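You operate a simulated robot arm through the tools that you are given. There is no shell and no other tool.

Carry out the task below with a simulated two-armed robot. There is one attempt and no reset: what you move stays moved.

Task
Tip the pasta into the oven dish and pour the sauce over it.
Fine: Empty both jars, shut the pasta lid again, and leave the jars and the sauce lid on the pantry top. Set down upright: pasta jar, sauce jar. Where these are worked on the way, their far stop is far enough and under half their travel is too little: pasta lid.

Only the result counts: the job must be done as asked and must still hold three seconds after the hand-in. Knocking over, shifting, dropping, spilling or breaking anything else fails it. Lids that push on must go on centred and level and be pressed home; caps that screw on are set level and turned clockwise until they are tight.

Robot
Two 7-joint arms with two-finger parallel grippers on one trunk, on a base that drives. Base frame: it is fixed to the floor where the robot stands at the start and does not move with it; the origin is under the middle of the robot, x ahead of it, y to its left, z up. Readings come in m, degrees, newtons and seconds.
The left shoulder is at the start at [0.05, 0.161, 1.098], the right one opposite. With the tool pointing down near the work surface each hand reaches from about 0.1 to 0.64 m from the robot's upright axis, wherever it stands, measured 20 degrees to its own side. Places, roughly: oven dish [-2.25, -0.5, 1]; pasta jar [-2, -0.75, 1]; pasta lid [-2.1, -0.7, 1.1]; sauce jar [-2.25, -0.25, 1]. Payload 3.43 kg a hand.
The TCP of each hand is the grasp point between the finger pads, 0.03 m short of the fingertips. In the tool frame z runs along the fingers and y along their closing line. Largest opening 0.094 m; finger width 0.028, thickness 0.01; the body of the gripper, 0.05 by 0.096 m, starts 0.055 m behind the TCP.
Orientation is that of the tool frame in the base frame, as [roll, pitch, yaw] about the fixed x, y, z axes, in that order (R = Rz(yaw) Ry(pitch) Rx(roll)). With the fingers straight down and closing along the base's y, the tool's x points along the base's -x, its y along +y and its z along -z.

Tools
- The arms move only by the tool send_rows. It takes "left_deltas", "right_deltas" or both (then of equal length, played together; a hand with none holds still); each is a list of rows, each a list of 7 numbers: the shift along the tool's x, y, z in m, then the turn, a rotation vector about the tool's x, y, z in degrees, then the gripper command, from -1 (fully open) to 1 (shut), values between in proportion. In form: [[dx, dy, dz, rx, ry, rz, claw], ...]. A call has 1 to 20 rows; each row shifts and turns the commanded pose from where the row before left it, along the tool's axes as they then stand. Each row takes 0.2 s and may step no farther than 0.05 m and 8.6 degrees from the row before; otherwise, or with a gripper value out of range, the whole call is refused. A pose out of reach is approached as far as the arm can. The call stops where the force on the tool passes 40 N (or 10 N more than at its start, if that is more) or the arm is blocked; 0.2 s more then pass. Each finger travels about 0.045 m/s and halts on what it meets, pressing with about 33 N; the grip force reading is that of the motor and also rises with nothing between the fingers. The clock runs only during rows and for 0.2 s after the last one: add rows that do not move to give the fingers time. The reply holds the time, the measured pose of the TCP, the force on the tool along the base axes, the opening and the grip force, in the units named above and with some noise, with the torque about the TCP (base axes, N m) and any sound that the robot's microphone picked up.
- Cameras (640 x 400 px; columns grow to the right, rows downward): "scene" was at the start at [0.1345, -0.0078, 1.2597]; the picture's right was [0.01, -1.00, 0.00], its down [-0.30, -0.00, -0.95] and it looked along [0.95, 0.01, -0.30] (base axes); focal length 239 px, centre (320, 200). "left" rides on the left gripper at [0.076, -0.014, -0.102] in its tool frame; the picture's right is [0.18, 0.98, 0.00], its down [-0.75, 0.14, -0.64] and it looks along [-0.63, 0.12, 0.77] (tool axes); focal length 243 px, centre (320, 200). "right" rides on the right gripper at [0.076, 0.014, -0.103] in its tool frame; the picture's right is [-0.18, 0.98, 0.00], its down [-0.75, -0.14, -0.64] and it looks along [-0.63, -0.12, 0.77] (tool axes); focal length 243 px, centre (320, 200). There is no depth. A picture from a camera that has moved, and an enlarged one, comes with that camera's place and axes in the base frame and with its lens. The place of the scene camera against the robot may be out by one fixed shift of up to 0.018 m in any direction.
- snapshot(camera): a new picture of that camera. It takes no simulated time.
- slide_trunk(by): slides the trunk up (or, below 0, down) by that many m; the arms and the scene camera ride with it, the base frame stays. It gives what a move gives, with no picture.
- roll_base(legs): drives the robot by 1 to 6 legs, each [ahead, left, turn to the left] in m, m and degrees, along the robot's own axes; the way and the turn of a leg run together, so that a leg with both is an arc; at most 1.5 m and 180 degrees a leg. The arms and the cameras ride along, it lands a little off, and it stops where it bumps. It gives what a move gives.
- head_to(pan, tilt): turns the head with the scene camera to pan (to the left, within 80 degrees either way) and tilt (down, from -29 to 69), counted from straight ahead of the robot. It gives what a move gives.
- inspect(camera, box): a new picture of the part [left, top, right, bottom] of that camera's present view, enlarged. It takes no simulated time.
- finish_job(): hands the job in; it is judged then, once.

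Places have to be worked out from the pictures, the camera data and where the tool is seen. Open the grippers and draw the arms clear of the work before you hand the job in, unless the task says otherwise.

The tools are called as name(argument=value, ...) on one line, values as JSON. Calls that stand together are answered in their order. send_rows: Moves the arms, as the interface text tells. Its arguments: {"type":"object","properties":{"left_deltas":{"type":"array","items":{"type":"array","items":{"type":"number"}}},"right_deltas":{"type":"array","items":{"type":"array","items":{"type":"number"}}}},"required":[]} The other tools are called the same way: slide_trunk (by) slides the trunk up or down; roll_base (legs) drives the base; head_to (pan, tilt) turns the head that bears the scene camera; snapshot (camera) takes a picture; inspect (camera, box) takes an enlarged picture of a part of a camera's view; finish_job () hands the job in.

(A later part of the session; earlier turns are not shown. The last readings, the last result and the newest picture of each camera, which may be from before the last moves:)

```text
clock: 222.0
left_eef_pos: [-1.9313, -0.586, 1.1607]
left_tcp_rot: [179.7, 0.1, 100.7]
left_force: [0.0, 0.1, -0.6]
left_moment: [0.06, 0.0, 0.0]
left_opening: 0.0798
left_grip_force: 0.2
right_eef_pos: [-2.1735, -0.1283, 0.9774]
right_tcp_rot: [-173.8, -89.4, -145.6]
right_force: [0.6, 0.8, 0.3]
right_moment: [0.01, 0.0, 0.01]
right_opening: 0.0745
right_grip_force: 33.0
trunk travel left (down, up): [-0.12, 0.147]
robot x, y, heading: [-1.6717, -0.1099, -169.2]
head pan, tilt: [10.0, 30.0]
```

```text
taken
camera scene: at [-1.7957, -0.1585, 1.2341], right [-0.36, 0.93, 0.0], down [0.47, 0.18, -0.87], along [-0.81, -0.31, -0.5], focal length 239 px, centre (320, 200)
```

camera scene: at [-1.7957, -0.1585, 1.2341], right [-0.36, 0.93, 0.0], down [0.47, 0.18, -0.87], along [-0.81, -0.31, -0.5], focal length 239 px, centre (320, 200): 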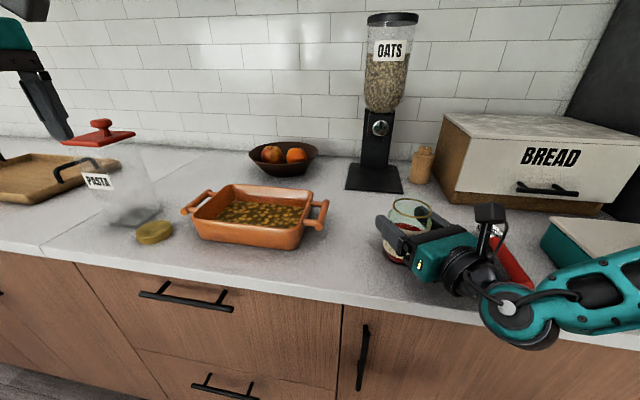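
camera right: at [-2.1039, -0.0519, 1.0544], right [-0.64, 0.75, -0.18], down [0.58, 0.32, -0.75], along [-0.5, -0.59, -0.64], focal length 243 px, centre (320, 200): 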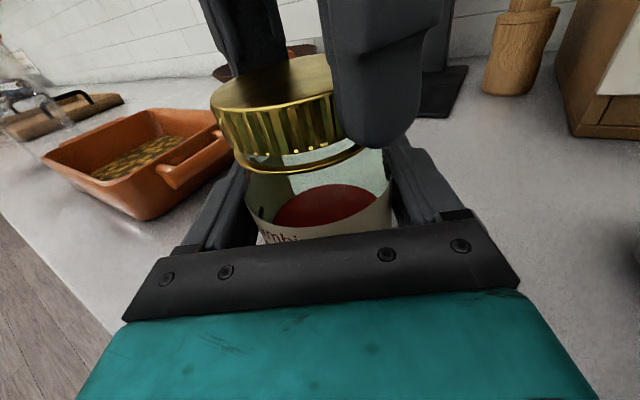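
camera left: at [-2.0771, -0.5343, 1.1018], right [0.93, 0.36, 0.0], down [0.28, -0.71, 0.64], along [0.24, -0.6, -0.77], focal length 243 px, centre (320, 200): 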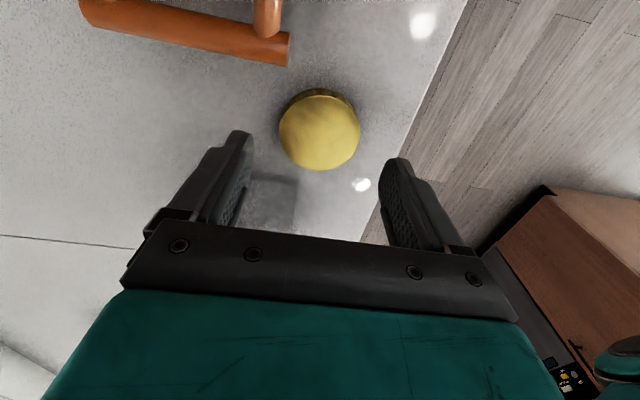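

Now the pour. I lift the open sauce jar smoothly, keeping it upright.

send_rows(right_deltas=[[0.005, 0, 0, 0, 0, 0, 1], [0.015, 0, 0, 0, 0, 0, 1], [0.02, 0, 0, 0, 0, 0, 1], [0.02, 0, 0, 0, 0, 0, 1], [0.02, 0, 0, 0, 0, 0, 1], [0.015, 0, 0, 0, 0, 0, 1], [0.01, 0, 0, 0, 0, 0, 1], [0.005, 0, 0, 0, 0, 0, 1], [0, 0, 0, 0, 0, 0, 1]])

snapshot(camera="scene")

snapshot(camera="right")

```text
clock: 224.0
left_eef_pos: [-1.9328, -0.586, 1.1605]
left_tcp_rot: [179.7, 0.1, 100.7]
left_force: [-1.0, -0.9, 0.0]
left_moment: [0.0, -0.01, 0.0]
left_opening: 0.08
left_grip_force: 0.1
right_eef_pos: [-2.1737, -0.1285, 1.0883]
right_tcp_rot: [-172.8, -89.3, -146.4]
right_force: [0.0, -0.2, -3.2]
right_moment: [-0.02, -0.01, 0.0]
right_opening: 0.0746
right_grip_force: 33.2
trunk travel left (down, up): [-0.12, 0.147]
robot x, y, heading: [-1.6745, -0.1085, -169.2]
head pan, tilt: [10.0, 30.0]
```

```text
taken
camera scene: at [-1.7958, -0.1584, 1.2341], right [-0.36, 0.93, 0.0], down [0.47, 0.18, -0.87], along [-0.81, -0.31, -0.5], focal length 239 px, centre (320, 200)
```

scene: 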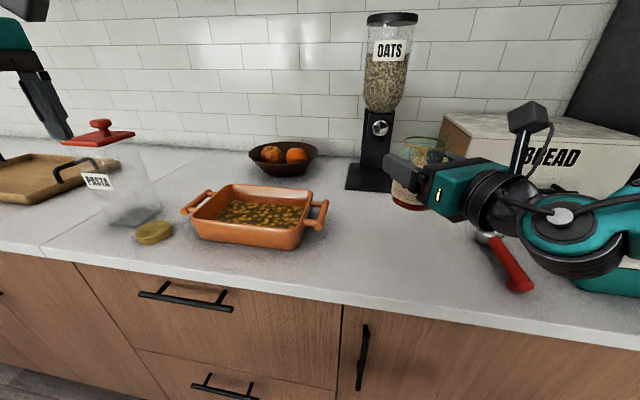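

```text
taken
camera right: at [-2.1052, -0.0525, 1.1648], right [-0.64, 0.75, -0.19], down [0.59, 0.32, -0.75], along [-0.5, -0.59, -0.64], focal length 243 px, centre (320, 200)
```

right: 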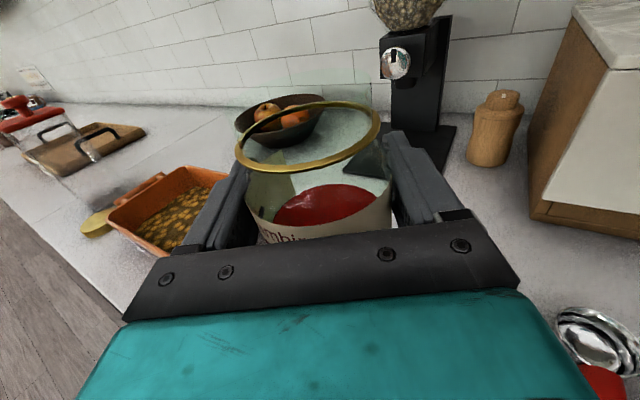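

Jar is up and level with the sauce inside. I drive the base 0.27 m left to bring it over the dish.

roll_base(legs=[[0, 0.271, 0]])

snapshot(camera="scene")

snapshot(camera="right")

```text
clock: 227.0
left_eef_pos: [-1.8807, -0.8484, 1.1597]
left_tcp_rot: [179.8, 0.1, 100.8]
left_force: [0.1, 0.0, -0.5]
left_moment: [0.04, -0.03, 0.01]
left_opening: 0.0798
left_grip_force: 0.0
right_eef_pos: [-2.1234, -0.3939, 1.0874]
right_tcp_rot: [-174.3, -89.2, -144.8]
right_force: [0.5, -0.4, -3.8]
right_moment: [0.03, 0.01, -0.04]
right_opening: 0.0742
right_grip_force: 32.7
trunk travel left (down, up): [-0.12, 0.147]
robot x, y, heading: [-1.6234, -0.3734, -169.1]
head pan, tilt: [10.0, 30.0]
```

```text
taken
camera scene: at [-1.7451, -0.4223, 1.2341], right [-0.36, 0.93, 0.0], down [0.47, 0.18, -0.87], along [-0.81, -0.31, -0.5], focal length 239 px, centre (320, 200)
```

scene: 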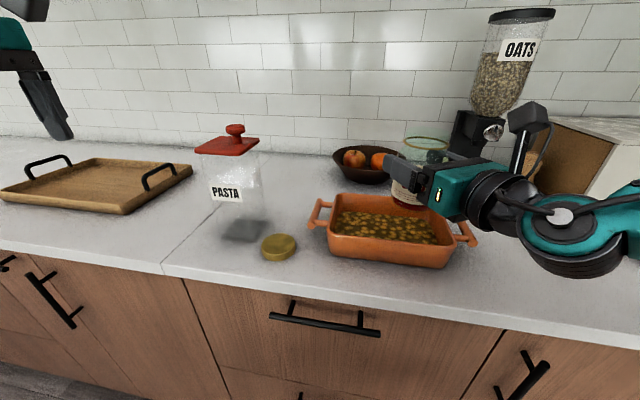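

```text
taken
camera right: at [-2.0547, -0.3169, 1.1647], right [-0.64, 0.75, -0.19], down [0.59, 0.32, -0.75], along [-0.5, -0.59, -0.64], focal length 243 px, centre (320, 200)
```

right: 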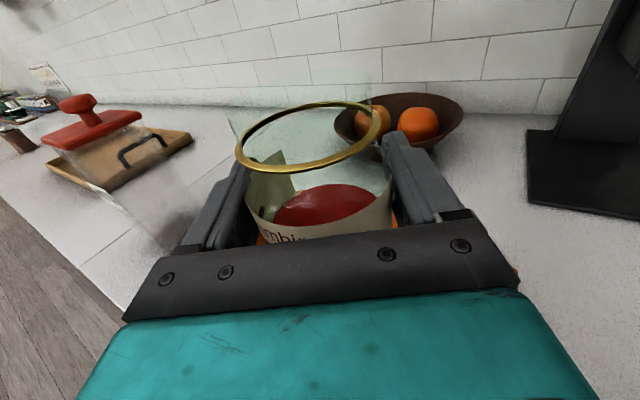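

The jar hangs over the right half of the dish; it needs ~0.046 more forward. I try that with the arm.

send_rows(right_deltas=[[0, 0.0077, 0.0133, 0, 0, 0, 1], [0, 0.0077, 0.0133, 0, 0, 0, 1], [0, 0.0077, 0.0133, 0, 0, 0, 1], [0, 0, 0, 0, 0, 0, 1]])

inspect(camera="scene", box=[290, 110, 510, 290])

```text
clock: 228.0
left_eef_pos: [-1.8811, -0.8497, 1.1595]
left_tcp_rot: [179.7, 0.1, 100.8]
left_force: [-0.1, 0.2, -0.6]
left_moment: [0.01, 0.01, 0.0]
left_opening: 0.0796
left_grip_force: 0.1
right_eef_pos: [-2.1698, -0.4027, 1.089]
right_tcp_rot: [-173.6, -89.4, -145.7]
right_force: [0.1, 0.7, -4.4]
right_moment: [0.03, 0.03, 0.0]
right_opening: 0.0745
right_grip_force: 33.3
trunk travel left (down, up): [-0.12, 0.147]
robot x, y, heading: [-1.6211, -0.372, -169.0]
head pan, tilt: [10.0, 30.0]
```

```text
2.22 times, centred on (400, 200) of scene
camera zoom: at [-1.7451, -0.4222, 1.2341], right [-0.36, 0.93, 0.0], down [0.47, 0.18, -0.87], along [-0.81, -0.31, -0.5], focal length 532 px, centre (142, 200)
```

zoom: 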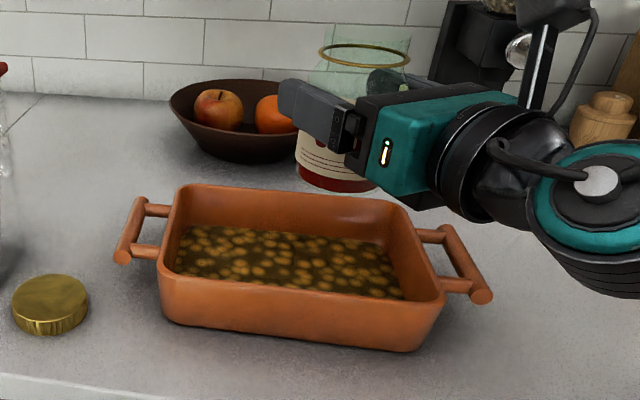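

The jar is over the dish (axis ~0.03 right of and 0.024 beyond its centre), with the lip to end near the centre. I start tipping to the left: 48° first.

send_rows(right_deltas=[[0, 0, 0, 0, 0, -8, 1], [0, 0, 0, 0, 0, -8, 1], [0, 0, 0, 0, 0, -8, 1], [0, 0, 0, 0, 0, -8, 1], [0, 0, 0, 0, 0, -6, 1], [0, 0, 0, 0, 0, -6, 1], [0, 0, 0, 0, 0, 0, 1]])

inspect(camera="scene", box=[290, 110, 510, 290])

snapshot(camera="right")

```text
clock: 229.6
left_eef_pos: [-1.8808, -0.8497, 1.1603]
left_tcp_rot: [179.8, 0.1, 100.8]
left_force: [0.1, 0.1, 0.3]
left_moment: [0.04, 0.03, 0.02]
left_opening: 0.0798
left_grip_force: 0.0
right_eef_pos: [-2.1683, -0.4025, 1.0879]
right_tcp_rot: [90.9, -45.9, -49.8]
right_force: [-0.9, -0.1, -3.7]
right_moment: [-0.03, 0.02, -0.01]
right_opening: 0.0745
right_grip_force: 32.4
trunk travel left (down, up): [-0.12, 0.147]
robot x, y, heading: [-1.6214, -0.3731, -169.0]
head pan, tilt: [10.0, 30.0]
```

```text
2.22 times, centred on (400, 200) of scene
camera zoom: at [-1.7451, -0.4222, 1.2341], right [-0.36, 0.93, 0.0], down [0.47, 0.18, -0.87], along [-0.81, -0.31, -0.5], focal length 532 px, centre (142, 200)
```

zoom: 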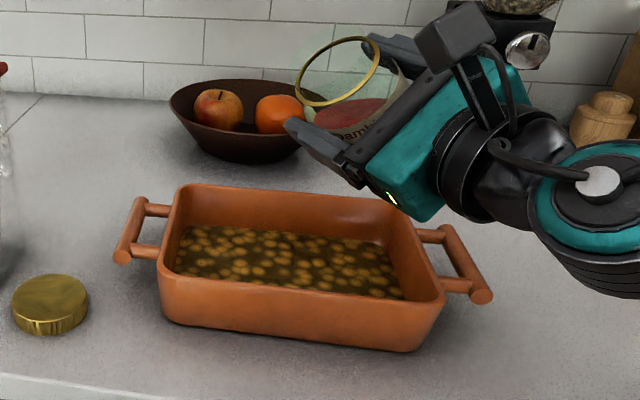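

```text
taken
camera right: at [-2.0628, -0.3686, 1.1529], right [-0.55, 0.63, 0.55], down [0.22, 0.74, -0.63], along [-0.81, -0.23, -0.54], focal length 243 px, centre (320, 200)
```

right: 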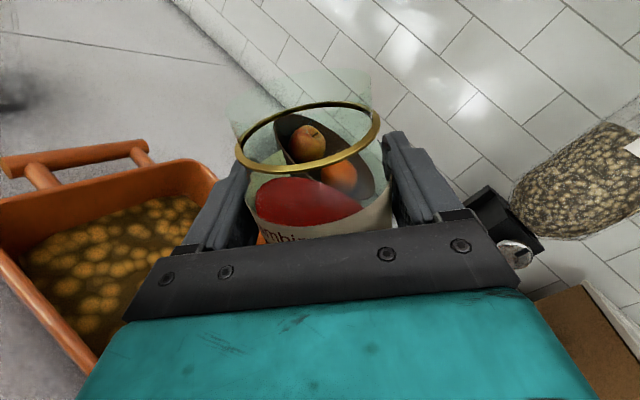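

At 44° nothing flows yet. I go on in 4° steps to about 72°.

send_rows(right_deltas=[[0, 0, 0, 0, 0, -4, 1], [0, 0, 0, 0, 0, -4, 1], [0, 0, 0, 0, 0, -4, 1], [0, 0, 0, 0, 0, 0, 1], [0, 0, 0, 0, 0, -4, 1], [0, 0, 0, 0, 0, -4, 1], [0, 0, 0, 0, 0, -4, 1], [0, 0, 0, 0, 0, -4, 1], [0, 0, 0, 0, 0, 0, 1]])

inspect(camera="scene", box=[290, 110, 510, 290])

snapshot(camera="right")

```text
clock: 231.6
left_eef_pos: [-1.8812, -0.8493, 1.1595]
left_tcp_rot: [179.8, 0.1, 100.8]
left_force: [-0.1, 0.3, 0.5]
left_moment: [0.02, 0.0, -0.02]
left_opening: 0.0798
left_grip_force: 0.1
right_eef_pos: [-2.1693, -0.4029, 1.0875]
right_tcp_rot: [90.7, -18.0, -49.4]
right_force: [0.3, 0.3, -3.6]
right_moment: [-0.01, -0.02, -0.03]
right_opening: 0.0741
right_grip_force: 33.2
trunk travel left (down, up): [-0.12, 0.147]
robot x, y, heading: [-1.6261, -0.3755, -169.1]
head pan, tilt: [10.0, 30.0]
```

```text
2.22 times, centred on (400, 200) of scene
camera zoom: at [-1.7451, -0.4222, 1.2341], right [-0.36, 0.93, 0.0], down [0.47, 0.18, -0.87], along [-0.81, -0.31, -0.5], focal length 532 px, centre (142, 200)
```

zoom: 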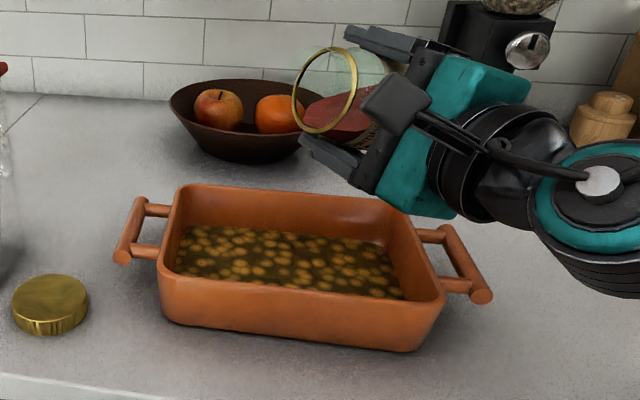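

```text
taken
camera right: at [-2.046, -0.3875, 1.1254], right [-0.32, 0.36, 0.88], down [0.05, 0.93, -0.36], along [-0.95, -0.07, -0.32], focal length 243 px, centre (320, 200)
```

right: 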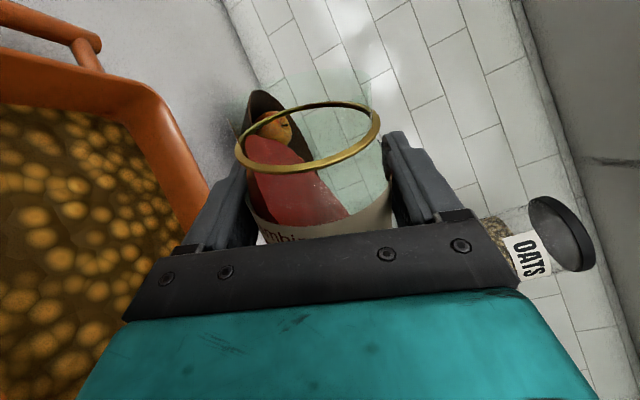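

Sauce has reached the neck; the mouth is right above the dish centre. I tip further slowly.

send_rows(right_deltas=[[0, 0, 0, 0, 0, -3, 1], [0, 0, 0, 0, 0, 0, 1], [0, 0, 0, 0, 0, -3, 1], [0, 0, 0, 0, 0, 0, 1], [0, 0, 0, 0, 0, -3, 1], [0, 0, 0, 0, 0, 0, 1], [0, 0, 0, 0, 0, -3, 1], [0, 0, 0, 0, 0, 0, 1], [0, 0, 0, 0, 0, 0, 1]])

inspect(camera="scene", box=[290, 110, 510, 290])

snapshot(camera="right")

```text
clock: 233.6
left_eef_pos: [-1.8801, -0.8497, 1.1604]
left_tcp_rot: [179.7, 0.1, 100.7]
left_force: [0.2, 0.2, 0.3]
left_moment: [0.01, 0.0, -0.02]
left_opening: 0.0797
left_grip_force: 0.1
right_eef_pos: [-2.1706, -0.4017, 1.0878]
right_tcp_rot: [90.7, -6.2, -49.2]
right_force: [-0.3, 0.2, -4.2]
right_moment: [-0.06, -0.06, 0.0]
right_opening: 0.0745
right_grip_force: 33.4
trunk travel left (down, up): [-0.12, 0.147]
robot x, y, heading: [-1.6217, -0.3738, -169.1]
head pan, tilt: [10.0, 30.0]
```

```text
2.22 times, centred on (400, 200) of scene
camera zoom: at [-1.7451, -0.4222, 1.2341], right [-0.36, 0.93, 0.0], down [0.47, 0.18, -0.87], along [-0.81, -0.31, -0.5], focal length 532 px, centre (142, 200)
```

zoom: 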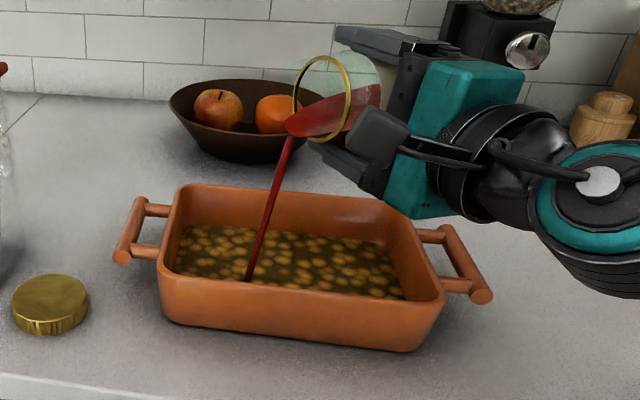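

```text
taken
camera right: at [-2.0419, -0.3919, 1.1103], right [-0.2, 0.21, 0.96], down [0.01, 0.98, -0.21], along [-0.98, -0.03, -0.19], focal length 243 px, centre (320, 200)
```

right: 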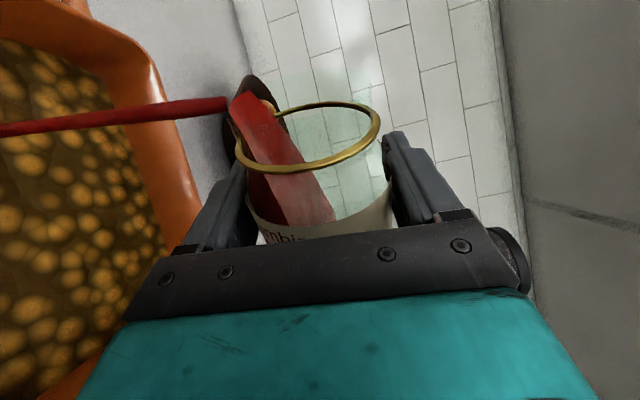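

A clean stream lands inside the dish (about 4 cm left of centre). I hold and keep tipping slowly.

send_rows(right_deltas=[[0, 0, 0, 0, 0, 0, 1], [0, 0, 0, 0, 0, 0, 1], [0, 0, 0, 0, 0, 0, 1], [0, 0, 0, 0, 0, -3, 1], [0, 0, 0, 0, 0, 0, 1], [0, 0, 0, 0, 0, 0, 1], [0, 0, 0, 0, 0, -3, 1], [0, 0, 0, 0, 0, 0, 1], [0, 0, 0, 0, 0, 0, 1], [0, 0, 0, 0, 0, -3, 1], [0, 0, 0, 0, 0, 0, 1]])

inspect(camera="scene", box=[290, 110, 510, 290])

snapshot(camera="right")

```text
clock: 236.0
left_eef_pos: [-1.8826, -0.8503, 1.1594]
left_tcp_rot: [179.9, 0.2, 100.9]
left_force: [0.1, 0.1, 0.3]
left_moment: [-0.03, 0.01, -0.03]
left_opening: 0.08
left_grip_force: 0.0
right_eef_pos: [-2.1691, -0.4021, 1.0885]
right_tcp_rot: [90.6, 3.0, -49.1]
right_force: [0.9, 0.6, -3.9]
right_moment: [-0.02, -0.02, 0.01]
right_opening: 0.0742
right_grip_force: 32.6
trunk travel left (down, up): [-0.12, 0.147]
robot x, y, heading: [-1.6208, -0.3741, -169.1]
head pan, tilt: [10.0, 30.0]
```

```text
2.22 times, centred on (400, 200) of scene
camera zoom: at [-1.7451, -0.4222, 1.2341], right [-0.36, 0.93, 0.0], down [0.47, 0.18, -0.87], along [-0.81, -0.31, -0.5], focal length 532 px, centre (142, 200)
```

zoom: 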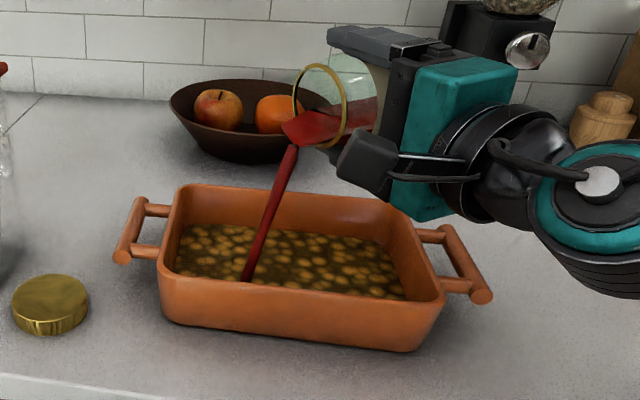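

```text
taken
camera right: at [-2.04, -0.3941, 1.0984], right [-0.1, 0.09, 0.99], down [-0.01, 1.0, -0.09], along [-1.0, -0.02, -0.09], focal length 243 px, centre (320, 200)
```

right: 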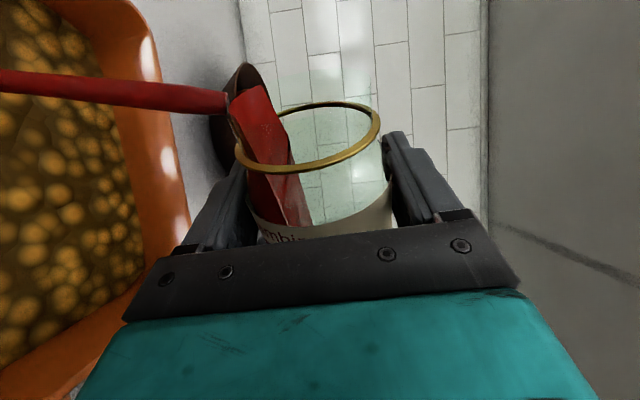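

Flow is steady and landing in the dish. I continue tipping in small steps.

send_rows(right_deltas=[[0, 0, 0, 0, 0, 0, 1], [0, 0, 0, 0, 0, 0, 1], [0, 0, 0, 0, 0, -3, 1], [0, 0, 0, 0, 0, 0, 1], [0, 0, 0, 0, 0, 0, 1], [0, 0, 0, 0, 0, -3, 1], [0, 0, 0, 0, 0, 0, 1], [0, 0, 0, 0, 0, 0, 1], [0, 0, 0, 0, 0, -4, 1], [0, 0, 0, 0, 0, 0, 1], [0, 0, 0, 0, 0, 0, 1], [0, 0, 0, 0, 0, -4, 1], [0, 0, 0, 0, 0, 0, 1], [0, 0, 0, 0, 0, 0, 1]])

inspect(camera="scene", box=[290, 110, 510, 290])

snapshot(camera="right")

```text
clock: 239.0
left_eef_pos: [-1.88, -0.8502, 1.1612]
left_tcp_rot: [179.9, 0.1, 100.8]
left_force: [0.2, 0.4, 0.4]
left_moment: [0.0, -0.01, -0.03]
left_opening: 0.0801
left_grip_force: 0.1
right_eef_pos: [-2.169, -0.4028, 1.0876]
right_tcp_rot: [90.7, 16.9, -49.0]
right_force: [-0.1, -0.3, -2.5]
right_moment: [-0.01, -0.01, -0.02]
right_opening: 0.0745
right_grip_force: 32.5
trunk travel left (down, up): [-0.12, 0.147]
robot x, y, heading: [-1.6212, -0.375, -169.3]
head pan, tilt: [10.0, 30.0]
```

```text
2.22 times, centred on (400, 200) of scene
camera zoom: at [-1.745, -0.4222, 1.2341], right [-0.36, 0.93, 0.0], down [0.47, 0.18, -0.87], along [-0.81, -0.31, -0.5], focal length 532 px, centre (142, 200)
```

zoom: 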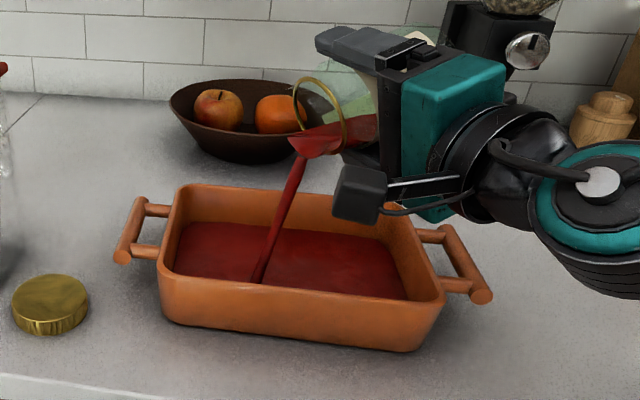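

```text
taken
camera right: at [-2.0396, -0.3938, 1.0795], right [0.06, -0.09, 0.99], down [-0.01, 1.0, 0.09], along [-1.0, -0.02, 0.06], focal length 243 px, centre (320, 200)
```

right: 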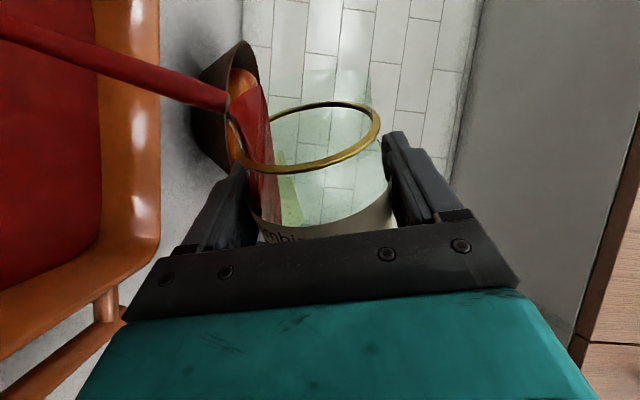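

The sauce covers the pasta. I continue tipping to empty the jar fully.

send_rows(right_deltas=[[0, 0, 0, 0, 0, 0, 1], [0, 0, 0, 0, 0, -4, 1], [0, 0, 0, 0, 0, 0, 1], [0, 0, 0, 0, 0, 0, 1], [0, 0, 0, 0, 0, -4, 1], [0, 0, 0, 0, 0, 0, 1], [0, 0, 0, 0, 0, 0, 1], [0, 0, 0, 0, 0, -4, 1], [0, 0, 0, 0, 0, 0, 1], [0, 0, 0, 0, 0, 0, 1], [0, 0, 0, 0, 0, -4, 1], [0, 0, 0, 0, 0, 0, 1], [0, 0, 0, 0, 0, 0, 1], [0, 0, 0, 0, 0, 0, 1]])

inspect(camera="scene", box=[290, 110, 510, 290])

snapshot(camera="right")

```text
clock: 242.0
left_eef_pos: [-1.8806, -0.8494, 1.1609]
left_tcp_rot: [179.8, 0.0, 100.8]
left_force: [-0.4, -0.6, 0.2]
left_moment: [0.01, 0.0, 0.01]
left_opening: 0.0798
left_grip_force: 0.1
right_eef_pos: [-2.1704, -0.4011, 1.0879]
right_tcp_rot: [90.8, 32.9, -48.8]
right_force: [-0.4, 0.0, -2.2]
right_moment: [-0.03, 0.0, -0.03]
right_opening: 0.0746
right_grip_force: 33.2
trunk travel left (down, up): [-0.12, 0.147]
robot x, y, heading: [-1.6206, -0.372, -169.2]
head pan, tilt: [10.0, 30.0]
```

```text
2.22 times, centred on (400, 200) of scene
camera zoom: at [-1.745, -0.4222, 1.2341], right [-0.36, 0.93, 0.0], down [0.47, 0.18, -0.87], along [-0.81, -0.31, -0.5], focal length 532 px, centre (142, 200)
```

zoom: 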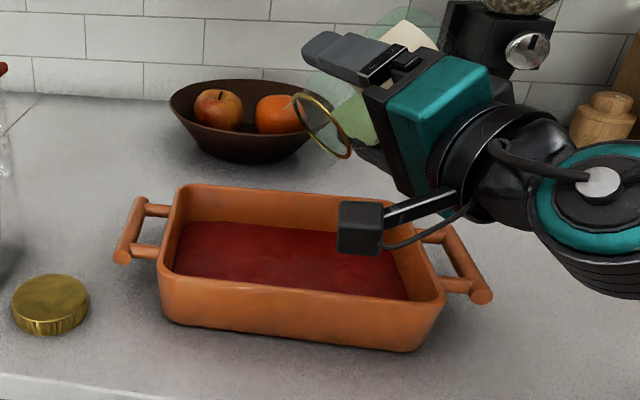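

```text
taken
camera right: at [-2.0428, -0.3896, 1.0586], right [0.24, -0.29, 0.93], down [0.02, 0.95, 0.3], along [-0.97, -0.05, 0.24], focal length 243 px, centre (320, 200)
```

right: 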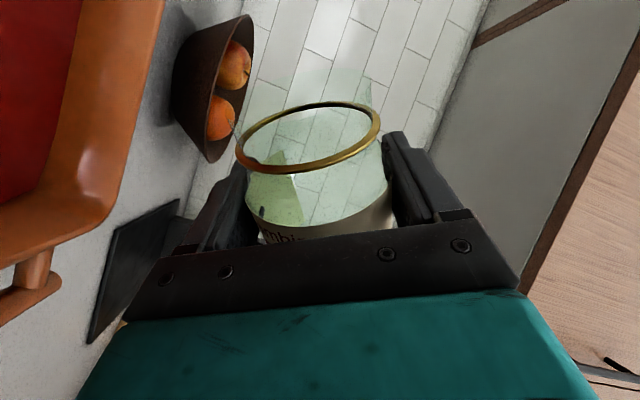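

The jar looks empty at 123°. I tip a bit further and hold to drain the last drops.

send_rows(right_deltas=[[0, 0, 0, 0, 0, -4, 1], [0, 0, 0, 0, 0, -4, 1], [0, 0, 0, 0, 0, -4, 1], [0, 0, 0, 0, 0, 0, 1], [0, 0, 0, 0, 0, 0, 1], [0, 0, 0, 0, 0, 0, 1], [0, 0, 0, 0, 0, 0, 1], [0, 0, 0, 0, 0, 0, 1]])

inspect(camera="right", box=[200, 60, 420, 250])

inspect(camera="scene", box=[290, 110, 510, 290])

```text
clock: 243.8
left_eef_pos: [-1.8799, -0.8496, 1.1594]
left_tcp_rot: [179.8, 0.2, 100.8]
left_force: [0.0, -0.3, 0.8]
left_moment: [-0.02, 0.01, -0.04]
left_opening: 0.08
left_grip_force: 0.1
right_eef_pos: [-2.1697, -0.399, 1.0878]
right_tcp_rot: [90.8, 44.8, -48.4]
right_force: [0.6, -0.4, -2.2]
right_moment: [-0.04, -0.01, 0.03]
right_opening: 0.0741
right_grip_force: 32.8
trunk travel left (down, up): [-0.12, 0.147]
robot x, y, heading: [-1.6246, -0.3747, -168.9]
head pan, tilt: [10.0, 30.0]
```

```text
2.11 times, centred on (310, 155) of right
camera zoom: at [-2.0482, -0.381, 1.0444], right [0.36, -0.43, 0.83], down [0.07, 0.9, 0.44], along [-0.93, -0.1, 0.35], focal length 511 px, centre (341, 295)
```

zoom: 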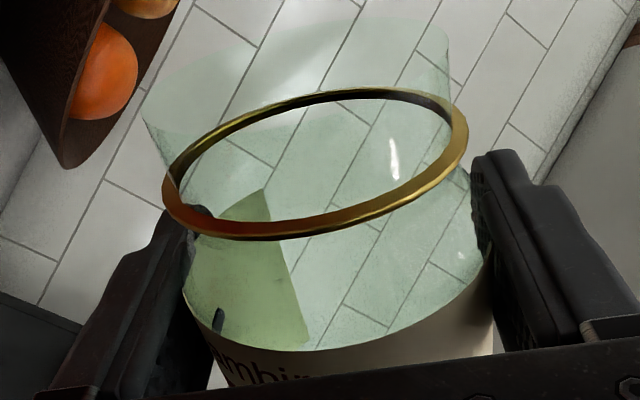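

```text
2.22 times, centred on (400, 200) of scene
camera zoom: at [-1.745, -0.4222, 1.2341], right [-0.36, 0.93, 0.0], down [0.47, 0.18, -0.87], along [-0.81, -0.31, -0.5], focal length 532 px, centre (142, 200)
```

zoom: 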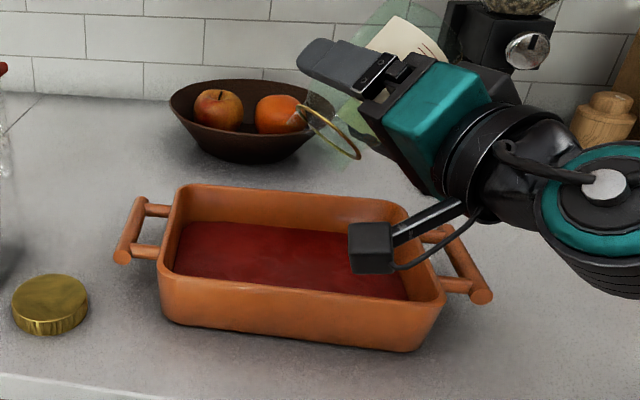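

Empty, and nothing spilled. I roll the jar back upright.

send_rows(right_deltas=[[0, 0, 0, 0, 0, 8, 1], [0, 0, 0, 0, 0, 8, 1], [0, 0, 0, 0, 0, 8, 1], [0, 0, 0, 0, 0, 8, 1], [0, 0, 0, 0, 0, 8, 1], [0, 0, 0, 0, 0, 8, 1], [0, 0, 0, 0, 0, 8, 1], [0, 0, 0, 0, 0, 8, 1], [0, 0, 0, 0, 0, 8, 1], [0, 0, 0, 0, 0, 8, 1], [0, 0, 0, 0, 0, 8, 1], [0, 0, 0, 0, 0, 8, 1], [0, 0, 0, 0, 0, 8, 1], [0, 0, 0, 0, 0, 8, 1], [0, 0, 0, 0, 0, 8, 1], [0, 0, 0, 0, 0, 8, 1], [0, 0, 0, 0, 0, 6.6, 1], [0, 0, 0, 0, 0, 0, 1]])

snapshot(camera="scene")

```text
clock: 247.6
left_eef_pos: [-1.8807, -0.8496, 1.1605]
left_tcp_rot: [179.8, 0.1, 100.8]
left_force: [-0.9, 0.4, 1.0]
left_moment: [0.02, 0.0, 0.02]
left_opening: 0.08
left_grip_force: 0.1
right_eef_pos: [-2.1696, -0.4014, 1.088]
right_tcp_rot: [163.7, -89.4, -122.8]
right_force: [-0.4, 0.0, -2.4]
right_moment: [-0.03, 0.01, 0.0]
right_opening: 0.0743
right_grip_force: 32.9
trunk travel left (down, up): [-0.12, 0.147]
robot x, y, heading: [-1.6208, -0.3751, -169.0]
head pan, tilt: [10.0, 30.0]
```

```text
taken
camera scene: at [-1.745, -0.4222, 1.2341], right [-0.36, 0.93, 0.0], down [0.47, 0.18, -0.87], along [-0.81, -0.31, -0.5], focal length 239 px, centre (320, 200)
```

scene: 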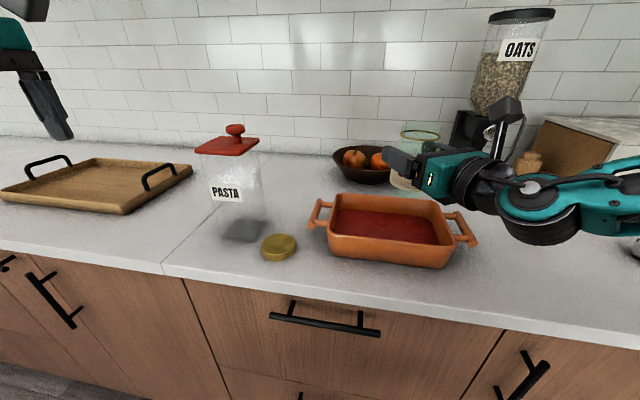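

Upright again. I retract the 0.046 forward shift and drive back right 0.27 to the jar's old place.

send_rows(right_deltas=[[0, -0.0077, -0.0133, 0, 0, 0, 1], [0, -0.0077, -0.0133, 0, 0, 0, 1], [0, -0.0077, -0.0133, 0, 0, 0, 1], [0, 0, 0, 0, 0, 0, 1]])

roll_base(legs=[[0, -0.271, 0]])

snapshot(camera="scene")

snapshot(camera="right")

```text
clock: 248.6
left_eef_pos: [-1.8815, -0.8503, 1.1612]
left_tcp_rot: [179.8, 0.1, 100.8]
left_force: [-0.3, 0.2, 0.6]
left_moment: [-0.04, 0.01, 0.01]
left_opening: 0.0797
left_grip_force: 0.0
right_eef_pos: [-2.1232, -0.3928, 1.087]
right_tcp_rot: [154.6, -89.3, -113.9]
right_force: [-0.2, -0.8, -1.3]
right_moment: [-0.02, 0.03, -0.03]
right_opening: 0.0745
right_grip_force: 32.8
trunk travel left (down, up): [-0.12, 0.147]
robot x, y, heading: [-1.6234, -0.3711, -169.2]
head pan, tilt: [10.0, 30.0]
```

```text
clock: 251.5
left_eef_pos: [-1.9313, -0.5878, 1.1609]
left_tcp_rot: [179.7, 0.0, 100.9]
left_force: [-0.9, 0.1, 0.4]
left_moment: [0.01, -0.04, 0.01]
left_opening: 0.0804
left_grip_force: 0.1
right_eef_pos: [-2.1744, -0.1313, 1.0879]
right_tcp_rot: [153.5, -89.2, -112.6]
right_force: [0.8, 0.0, -2.0]
right_moment: [0.02, 0.0, 0.05]
right_opening: 0.0741
right_grip_force: 32.6
trunk travel left (down, up): [-0.12, 0.147]
robot x, y, heading: [-1.6758, -0.1096, -169.1]
head pan, tilt: [10.0, 30.0]
```

```text
taken
camera scene: at [-1.7958, -0.1593, 1.2341], right [-0.36, 0.93, 0.0], down [0.47, 0.18, -0.87], along [-0.81, -0.31, -0.5], focal length 239 px, centre (320, 200)
```

scene: 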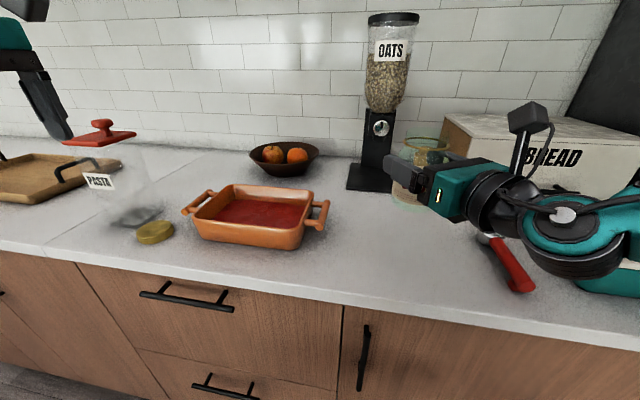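

```text
taken
camera right: at [-2.1049, -0.0542, 1.1646], right [-0.64, 0.75, -0.18], down [0.58, 0.32, -0.75], along [-0.5, -0.58, -0.64], focal length 243 px, centre (320, 200)
```

right: 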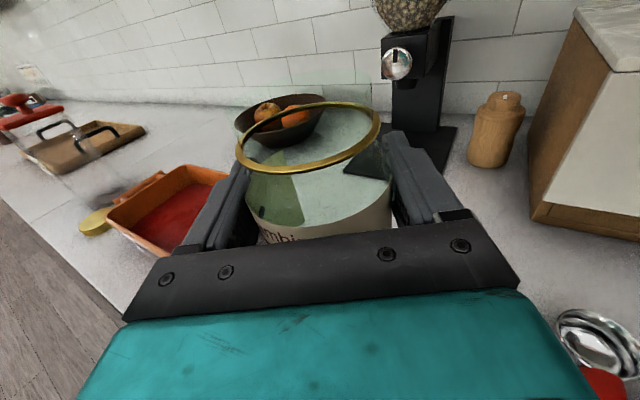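

Back over its old spot. I lower the jar by arm to about 1.5 cm above the counter.

send_rows(right_deltas=[[-0.01, 0, 0, 0, 0, 0, 1], [-0.02, 0, 0, 0, 0, 0, 1], [-0.02, 0, 0, 0, 0, 0, 1], [-0.02, 0, 0, 0, 0, 0, 1], [-0.015, 0, 0, 0, 0, 0, 1], [-0.01, 0, 0, 0, 0, 0, 1], [0, 0, 0, 0, 0, 0, 1]])

inspect(camera="scene", box=[350, 150, 510, 290])

```text
clock: 253.1
left_eef_pos: [-1.9318, -0.5878, 1.1614]
left_tcp_rot: [179.7, 0.1, 100.9]
left_force: [-0.3, -0.1, 1.0]
left_moment: [0.0, 0.01, 0.02]
left_opening: 0.0802
left_grip_force: 0.1
right_eef_pos: [-2.1743, -0.1302, 0.993]
right_tcp_rot: [151.1, -89.2, -110.2]
right_force: [1.0, 0.4, -2.8]
right_moment: [0.0, 0.0, 0.0]
right_opening: 0.0741
right_grip_force: 32.6
trunk travel left (down, up): [-0.12, 0.147]
robot x, y, heading: [-1.6772, -0.1078, -169.1]
head pan, tilt: [10.0, 30.0]
```

```text
2.86 times, centred on (430, 220) of scene
camera zoom: at [-1.7958, -0.1595, 1.2341], right [-0.36, 0.93, 0.0], down [0.47, 0.18, -0.87], along [-0.81, -0.31, -0.5], focal length 684 px, centre (6, 143)
```

zoom: 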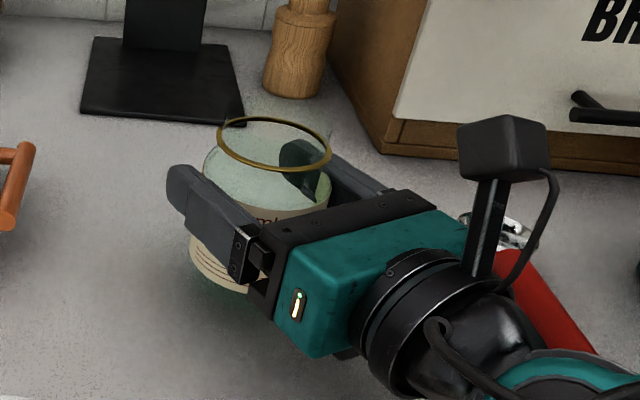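

Close to the counter now; I lower in 2–3 mm steps until I feel contact.

send_rows(right_deltas=[[-0.003, 0, 0, 0, 0, 0, 1], [-0.003, 0, 0, 0, 0, 0, 1], [-0.003, 0, 0, 0, 0, 0, 1], [-0.002, 0, 0, 0, 0, 0, 1], [-0.002, 0, 0, 0, 0, 0, 1], [0, 0, 0, 0, 0, 0, 1]])

```text
clock: 254.5
left_eef_pos: [-1.9307, -0.5884, 1.1601]
left_tcp_rot: [179.8, 0.1, 101.0]
left_force: [-0.5, 0.5, 0.1]
left_moment: [0.0, 0.01, 0.01]
left_opening: 0.08
left_grip_force: 0.1
right_eef_pos: [-2.1725, -0.1281, 0.9803]
right_tcp_rot: [152.1, -89.2, -111.1]
right_force: [-0.3, -0.2, -0.9]
right_moment: [-0.01, -0.01, 0.01]
right_opening: 0.0741
right_grip_force: 32.4
trunk travel left (down, up): [-0.12, 0.147]
robot x, y, heading: [-1.6725, -0.1072, -168.7]
head pan, tilt: [10.0, 30.0]
```

send_rows(right_deltas=[[-0.001, 0, 0, 0, 0, 0, 1], [-0.001, 0, 0, 0, 0, 0, 1], [-0.001, 0, 0, 0, 0, 0, 1], [-0.001, 0, 0, 0, 0, 0, 1], [0, 0, 0, 0, 0, 0, 1]])

inspect(camera="scene", box=[350, 150, 510, 290])

```text
clock: 255.7
left_eef_pos: [-1.9309, -0.5872, 1.1612]
left_tcp_rot: [179.7, 0.1, 100.8]
left_force: [0.1, -0.4, 0.4]
left_moment: [-0.01, 0.01, 0.02]
left_opening: 0.0796
left_grip_force: 0.0
right_eef_pos: [-2.1728, -0.1285, 0.9789]
right_tcp_rot: [135.4, -89.5, -94.5]
right_force: [-1.3, 1.4, 9.6]
right_moment: [0.01, -0.28, 0.02]
right_opening: 0.0739
right_grip_force: 32.7
trunk travel left (down, up): [-0.12, 0.147]
robot x, y, heading: [-1.6745, -0.1098, -168.9]
head pan, tilt: [10.0, 30.0]
```

```text
2.86 times, centred on (430, 220) of scene
camera zoom: at [-1.7951, -0.1593, 1.2344], right [-0.36, 0.93, 0.0], down [0.47, 0.18, -0.87], along [-0.81, -0.31, -0.5], focal length 684 px, centre (6, 143)
```

zoom: 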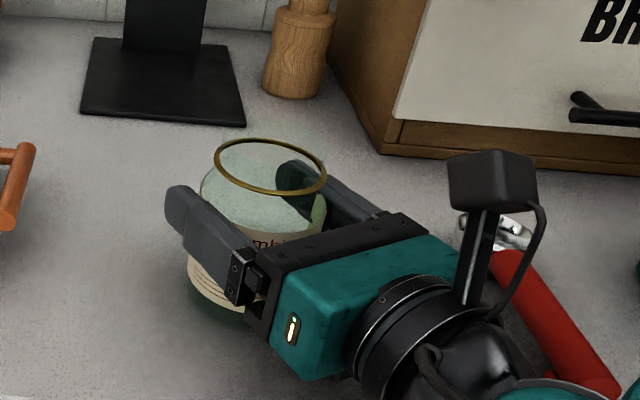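

The jar stands (contact +9.6 N). I open the right gripper gently.

send_rows(right_deltas=[[0.001, 0, 0, 0, 0, 0, 1], [0, 0, 0, 0, 0, 0, -0.7], [0, 0, 0, 0, 0, 0, -0.9], [0, 0, 0, 0, 0, 0, -1], [0, 0, 0, 0, 0, 0, -1]])

snapshot(camera="right")

inspect(camera="scene", box=[350, 150, 510, 290])

```text
clock: 256.9
left_eef_pos: [-1.9308, -0.5863, 1.1607]
left_tcp_rot: [179.8, 0.1, 100.9]
left_force: [0.4, -0.5, -0.4]
left_moment: [-0.02, -0.01, 0.02]
left_opening: 0.0798
left_grip_force: 0.0
right_eef_pos: [-2.1738, -0.1289, 0.977]
right_tcp_rot: [152.2, -89.3, -111.3]
right_force: [0.2, -0.5, -0.1]
right_moment: [-0.02, 0.04, 0.0]
right_opening: 0.0939
right_grip_force: 0.2
trunk travel left (down, up): [-0.12, 0.147]
robot x, y, heading: [-1.6731, -0.1125, -168.9]
head pan, tilt: [10.0, 30.0]
```

```text
taken
camera right: at [-2.1039, -0.0529, 1.0537], right [-0.64, 0.75, -0.18], down [0.58, 0.32, -0.75], along [-0.5, -0.58, -0.64], focal length 243 px, centre (320, 200)
```

right: 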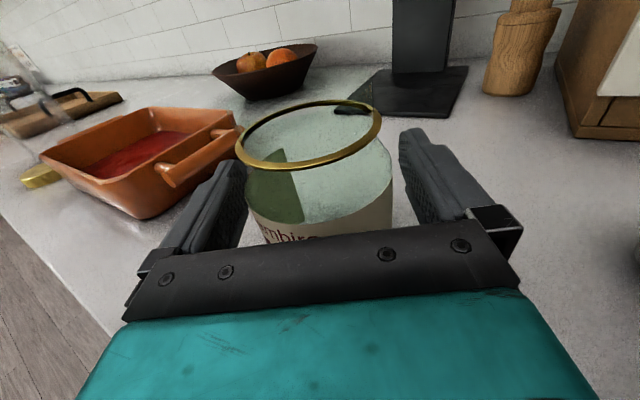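

```text
2.86 times, centred on (430, 220) of scene
camera zoom: at [-1.7956, -0.1594, 1.2342], right [-0.36, 0.93, 0.0], down [0.47, 0.18, -0.87], along [-0.81, -0.31, -0.5], focal length 684 px, centre (6, 143)
```

zoom: 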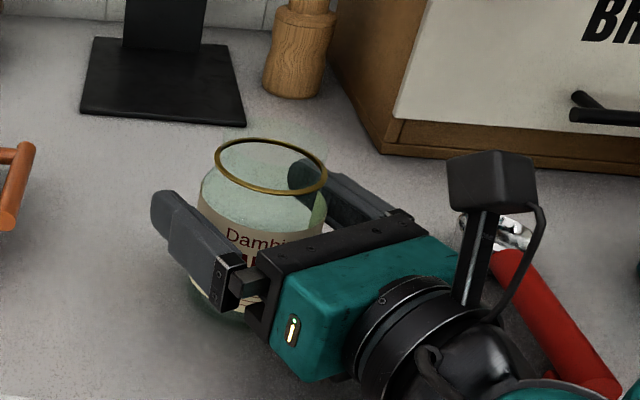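

Jar is free between the open fingers. I withdraw the right hand straight back along its axis.

send_rows(right_deltas=[[0, 0, -0.01, 0, 0, 0, -1], [0, 0, -0.02, 0, 0, 0, -1], [0, 0, -0.025, 0, 0, 0, -1], [0, 0, -0.025, 0, 0, 0, -1], [0, 0, -0.02, 0, 0, 0, -1], [0, 0, 0, 0, 0, 0, -1]])

snapshot(camera="right")

inspect(camera="scene", box=[350, 150, 510, 290])

```text
clock: 258.3
left_eef_pos: [-1.9303, -0.5872, 1.1602]
left_tcp_rot: [179.8, 0.1, 100.9]
left_force: [0.8, -0.9, 0.7]
left_moment: [-0.02, -0.02, -0.01]
left_opening: 0.0798
left_grip_force: 0.0
right_eef_pos: [-2.0976, -0.0622, 0.9789]
right_tcp_rot: [151.0, -89.3, -110.2]
right_force: [0.2, 0.1, -0.4]
right_moment: [0.01, -0.02, 0.01]
right_opening: 0.094
right_grip_force: 0.0
trunk travel left (down, up): [-0.12, 0.147]
robot x, y, heading: [-1.6729, -0.1102, -169.0]
head pan, tilt: [10.0, 30.0]
```

```text
taken
camera right: at [-2.0287, 0.0126, 1.055], right [-0.64, 0.75, -0.18], down [0.58, 0.32, -0.75], along [-0.5, -0.58, -0.64], focal length 243 px, centre (320, 200)
```

right: 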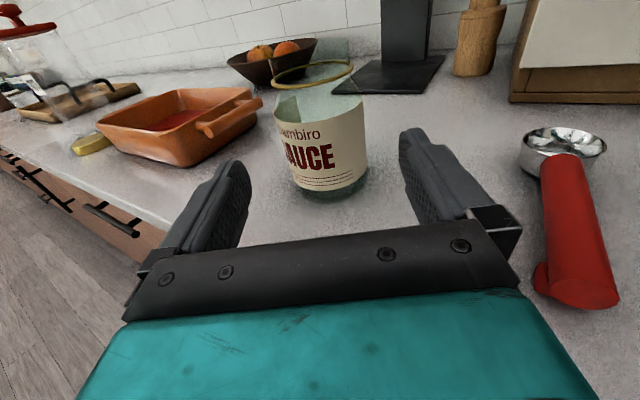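

```text
2.86 times, centred on (430, 220) of scene
camera zoom: at [-1.7956, -0.1595, 1.2342], right [-0.36, 0.93, 0.0], down [0.47, 0.18, -0.87], along [-0.81, -0.31, -0.5], focal length 684 px, centre (6, 143)
```

zoom: 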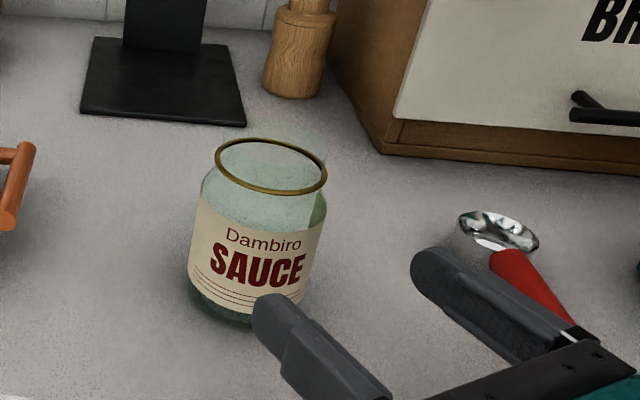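

Sauce jar stands upright and empty. I raise the right hand well clear, then back the base away from the counter.

send_rows(right_deltas=[[0.03, 0, 0, 0, 0, 0, -1], [0.035, 0, 0, 0, 0, 0, -1], [0.035, 0, 0, 0, 0, 0, -1], [0.035, 0, 0, 0, 0, 0, -1], [0.035, 0, 0, 0, 0, 0, -1], [0, 0, -0.02, 0, 0, 0, -1], [0, 0, 0, 0, 0, 0, -1]])

snapshot(camera="scene")

```text
clock: 259.9
left_eef_pos: [-1.93, -0.5865, 1.161]
left_tcp_rot: [179.8, 0.1, 100.8]
left_force: [0.4, -0.5, 0.1]
left_moment: [0.01, 0.02, 0.0]
left_opening: 0.0799
left_grip_force: 0.1
right_eef_pos: [-2.1232, -0.0611, 1.1442]
right_tcp_rot: [154.9, -89.2, -114.0]
right_force: [-0.1, 0.3, -0.4]
right_moment: [0.02, 0.05, 0.0]
right_opening: 0.0938
right_grip_force: 0.1
right hand out of reach, approached as far as the arm can: row 1, 2, 3, 6
trunk travel left (down, up): [-0.12, 0.147]
robot x, y, heading: [-1.6715, -0.1133, -168.7]
head pan, tilt: [10.0, 30.0]
```

```text
taken
camera scene: at [-1.7956, -0.1596, 1.2342], right [-0.36, 0.93, 0.0], down [0.47, 0.18, -0.87], along [-0.81, -0.31, -0.5], focal length 239 px, centre (320, 200)
```

scene: 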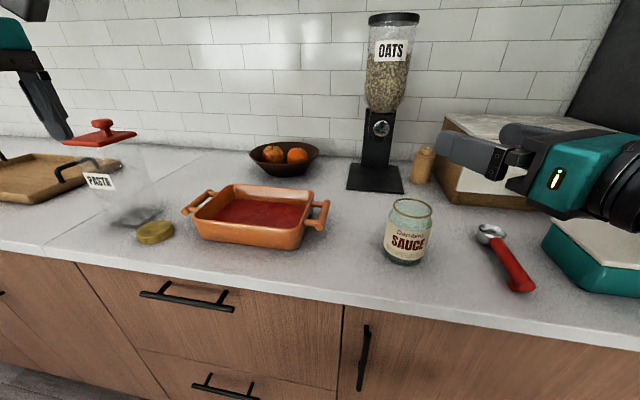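

All objects stand properly. I back the base straight away from the counter and take a final look.

roll_base(legs=[[-0.3, 0, 0]])

head_to(pan=15, tilt=25)

snapshot(camera="scene")

```text
clock: 262.0
left_eef_pos: [-1.6339, -0.5304, 1.1598]
left_tcp_rot: [179.8, 0.1, 100.9]
left_force: [0.6, -0.2, -0.2]
left_moment: [0.0, 0.0, 0.0]
left_opening: 0.08
left_grip_force: 0.1
right_eef_pos: [-1.8278, -0.004, 1.1441]
right_tcp_rot: [152.3, -89.3, -111.3]
right_force: [0.0, 1.0, -0.1]
right_moment: [-0.05, 0.0, -0.01]
right_opening: 0.0941
right_grip_force: 0.0
trunk travel left (down, up): [-0.12, 0.147]
robot x, y, heading: [-1.3765, -0.0527, -168.8]
head pan, tilt: [10.0, 30.0]
```

```text
clock: 262.6
left_eef_pos: [-1.6354, -0.5304, 1.1605]
left_tcp_rot: [179.8, 0.1, 100.9]
left_force: [-0.4, 0.2, 0.0]
left_moment: [-0.01, -0.03, 0.02]
left_opening: 0.0797
left_grip_force: 0.1
right_eef_pos: [-1.8274, -0.0037, 1.144]
right_tcp_rot: [154.3, -89.1, -113.2]
right_force: [-0.1, 0.2, -0.5]
right_moment: [0.01, -0.03, -0.04]
right_opening: 0.094
right_grip_force: 0.0
trunk travel left (down, up): [-0.12, 0.147]
robot x, y, heading: [-1.3796, -0.0544, -169.0]
head pan, tilt: [15.0, 25.0]
```

```text
taken
camera scene: at [-1.4988, -0.1101, 1.2421], right [-0.44, 0.9, 0.0], down [0.38, 0.19, -0.91], along [-0.81, -0.4, -0.42], focal length 239 px, centre (320, 200)
```

scene: 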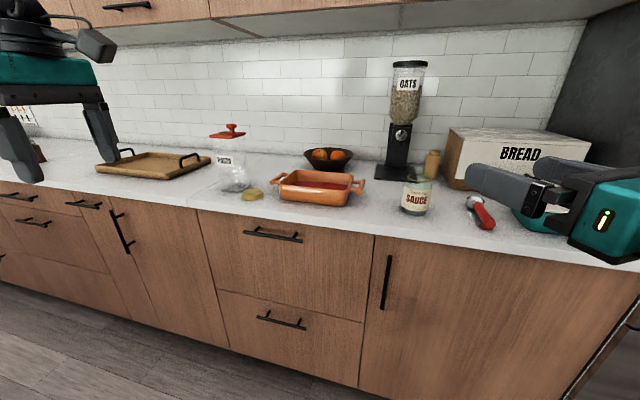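

I zoom in for a final check of lid, cap, dish and jars.

inspect(camera="scene", box=[190, 110, 310, 210])

inspect(camera="scene", box=[260, 130, 500, 240])

```text
4.00 times, centred on (250, 160) of scene
camera zoom: at [-1.4988, -0.1101, 1.2421], right [-0.44, 0.9, 0.0], down [0.38, 0.19, -0.91], along [-0.81, -0.4, -0.42], focal length 958 px, centre (600, 360)
```

zoom: 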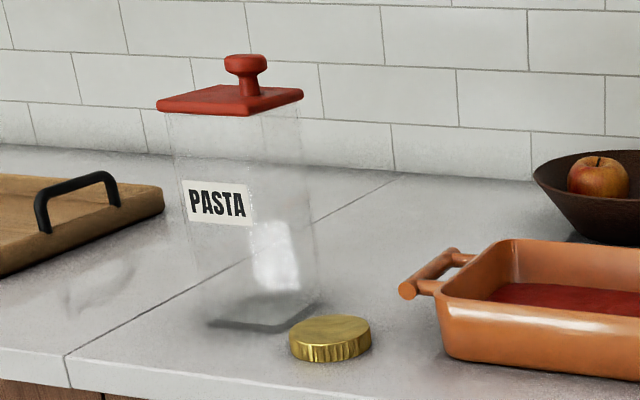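

```text
2.67 times, centred on (380, 185) of scene
camera zoom: at [-1.4988, -0.1101, 1.2421], right [-0.44, 0.9, 0.0], down [0.38, 0.19, -0.91], along [-0.81, -0.4, -0.42], focal length 638 px, centre (160, 240)
```

zoom: 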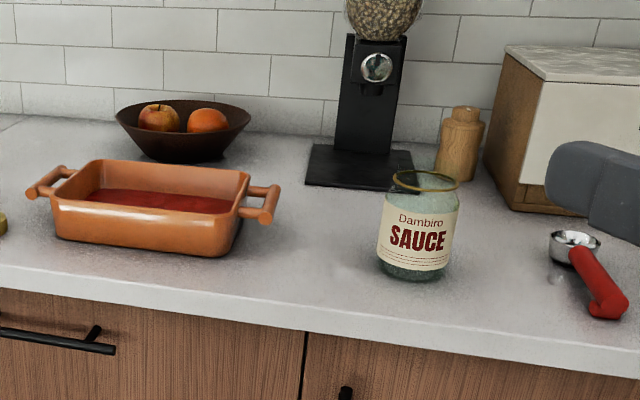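

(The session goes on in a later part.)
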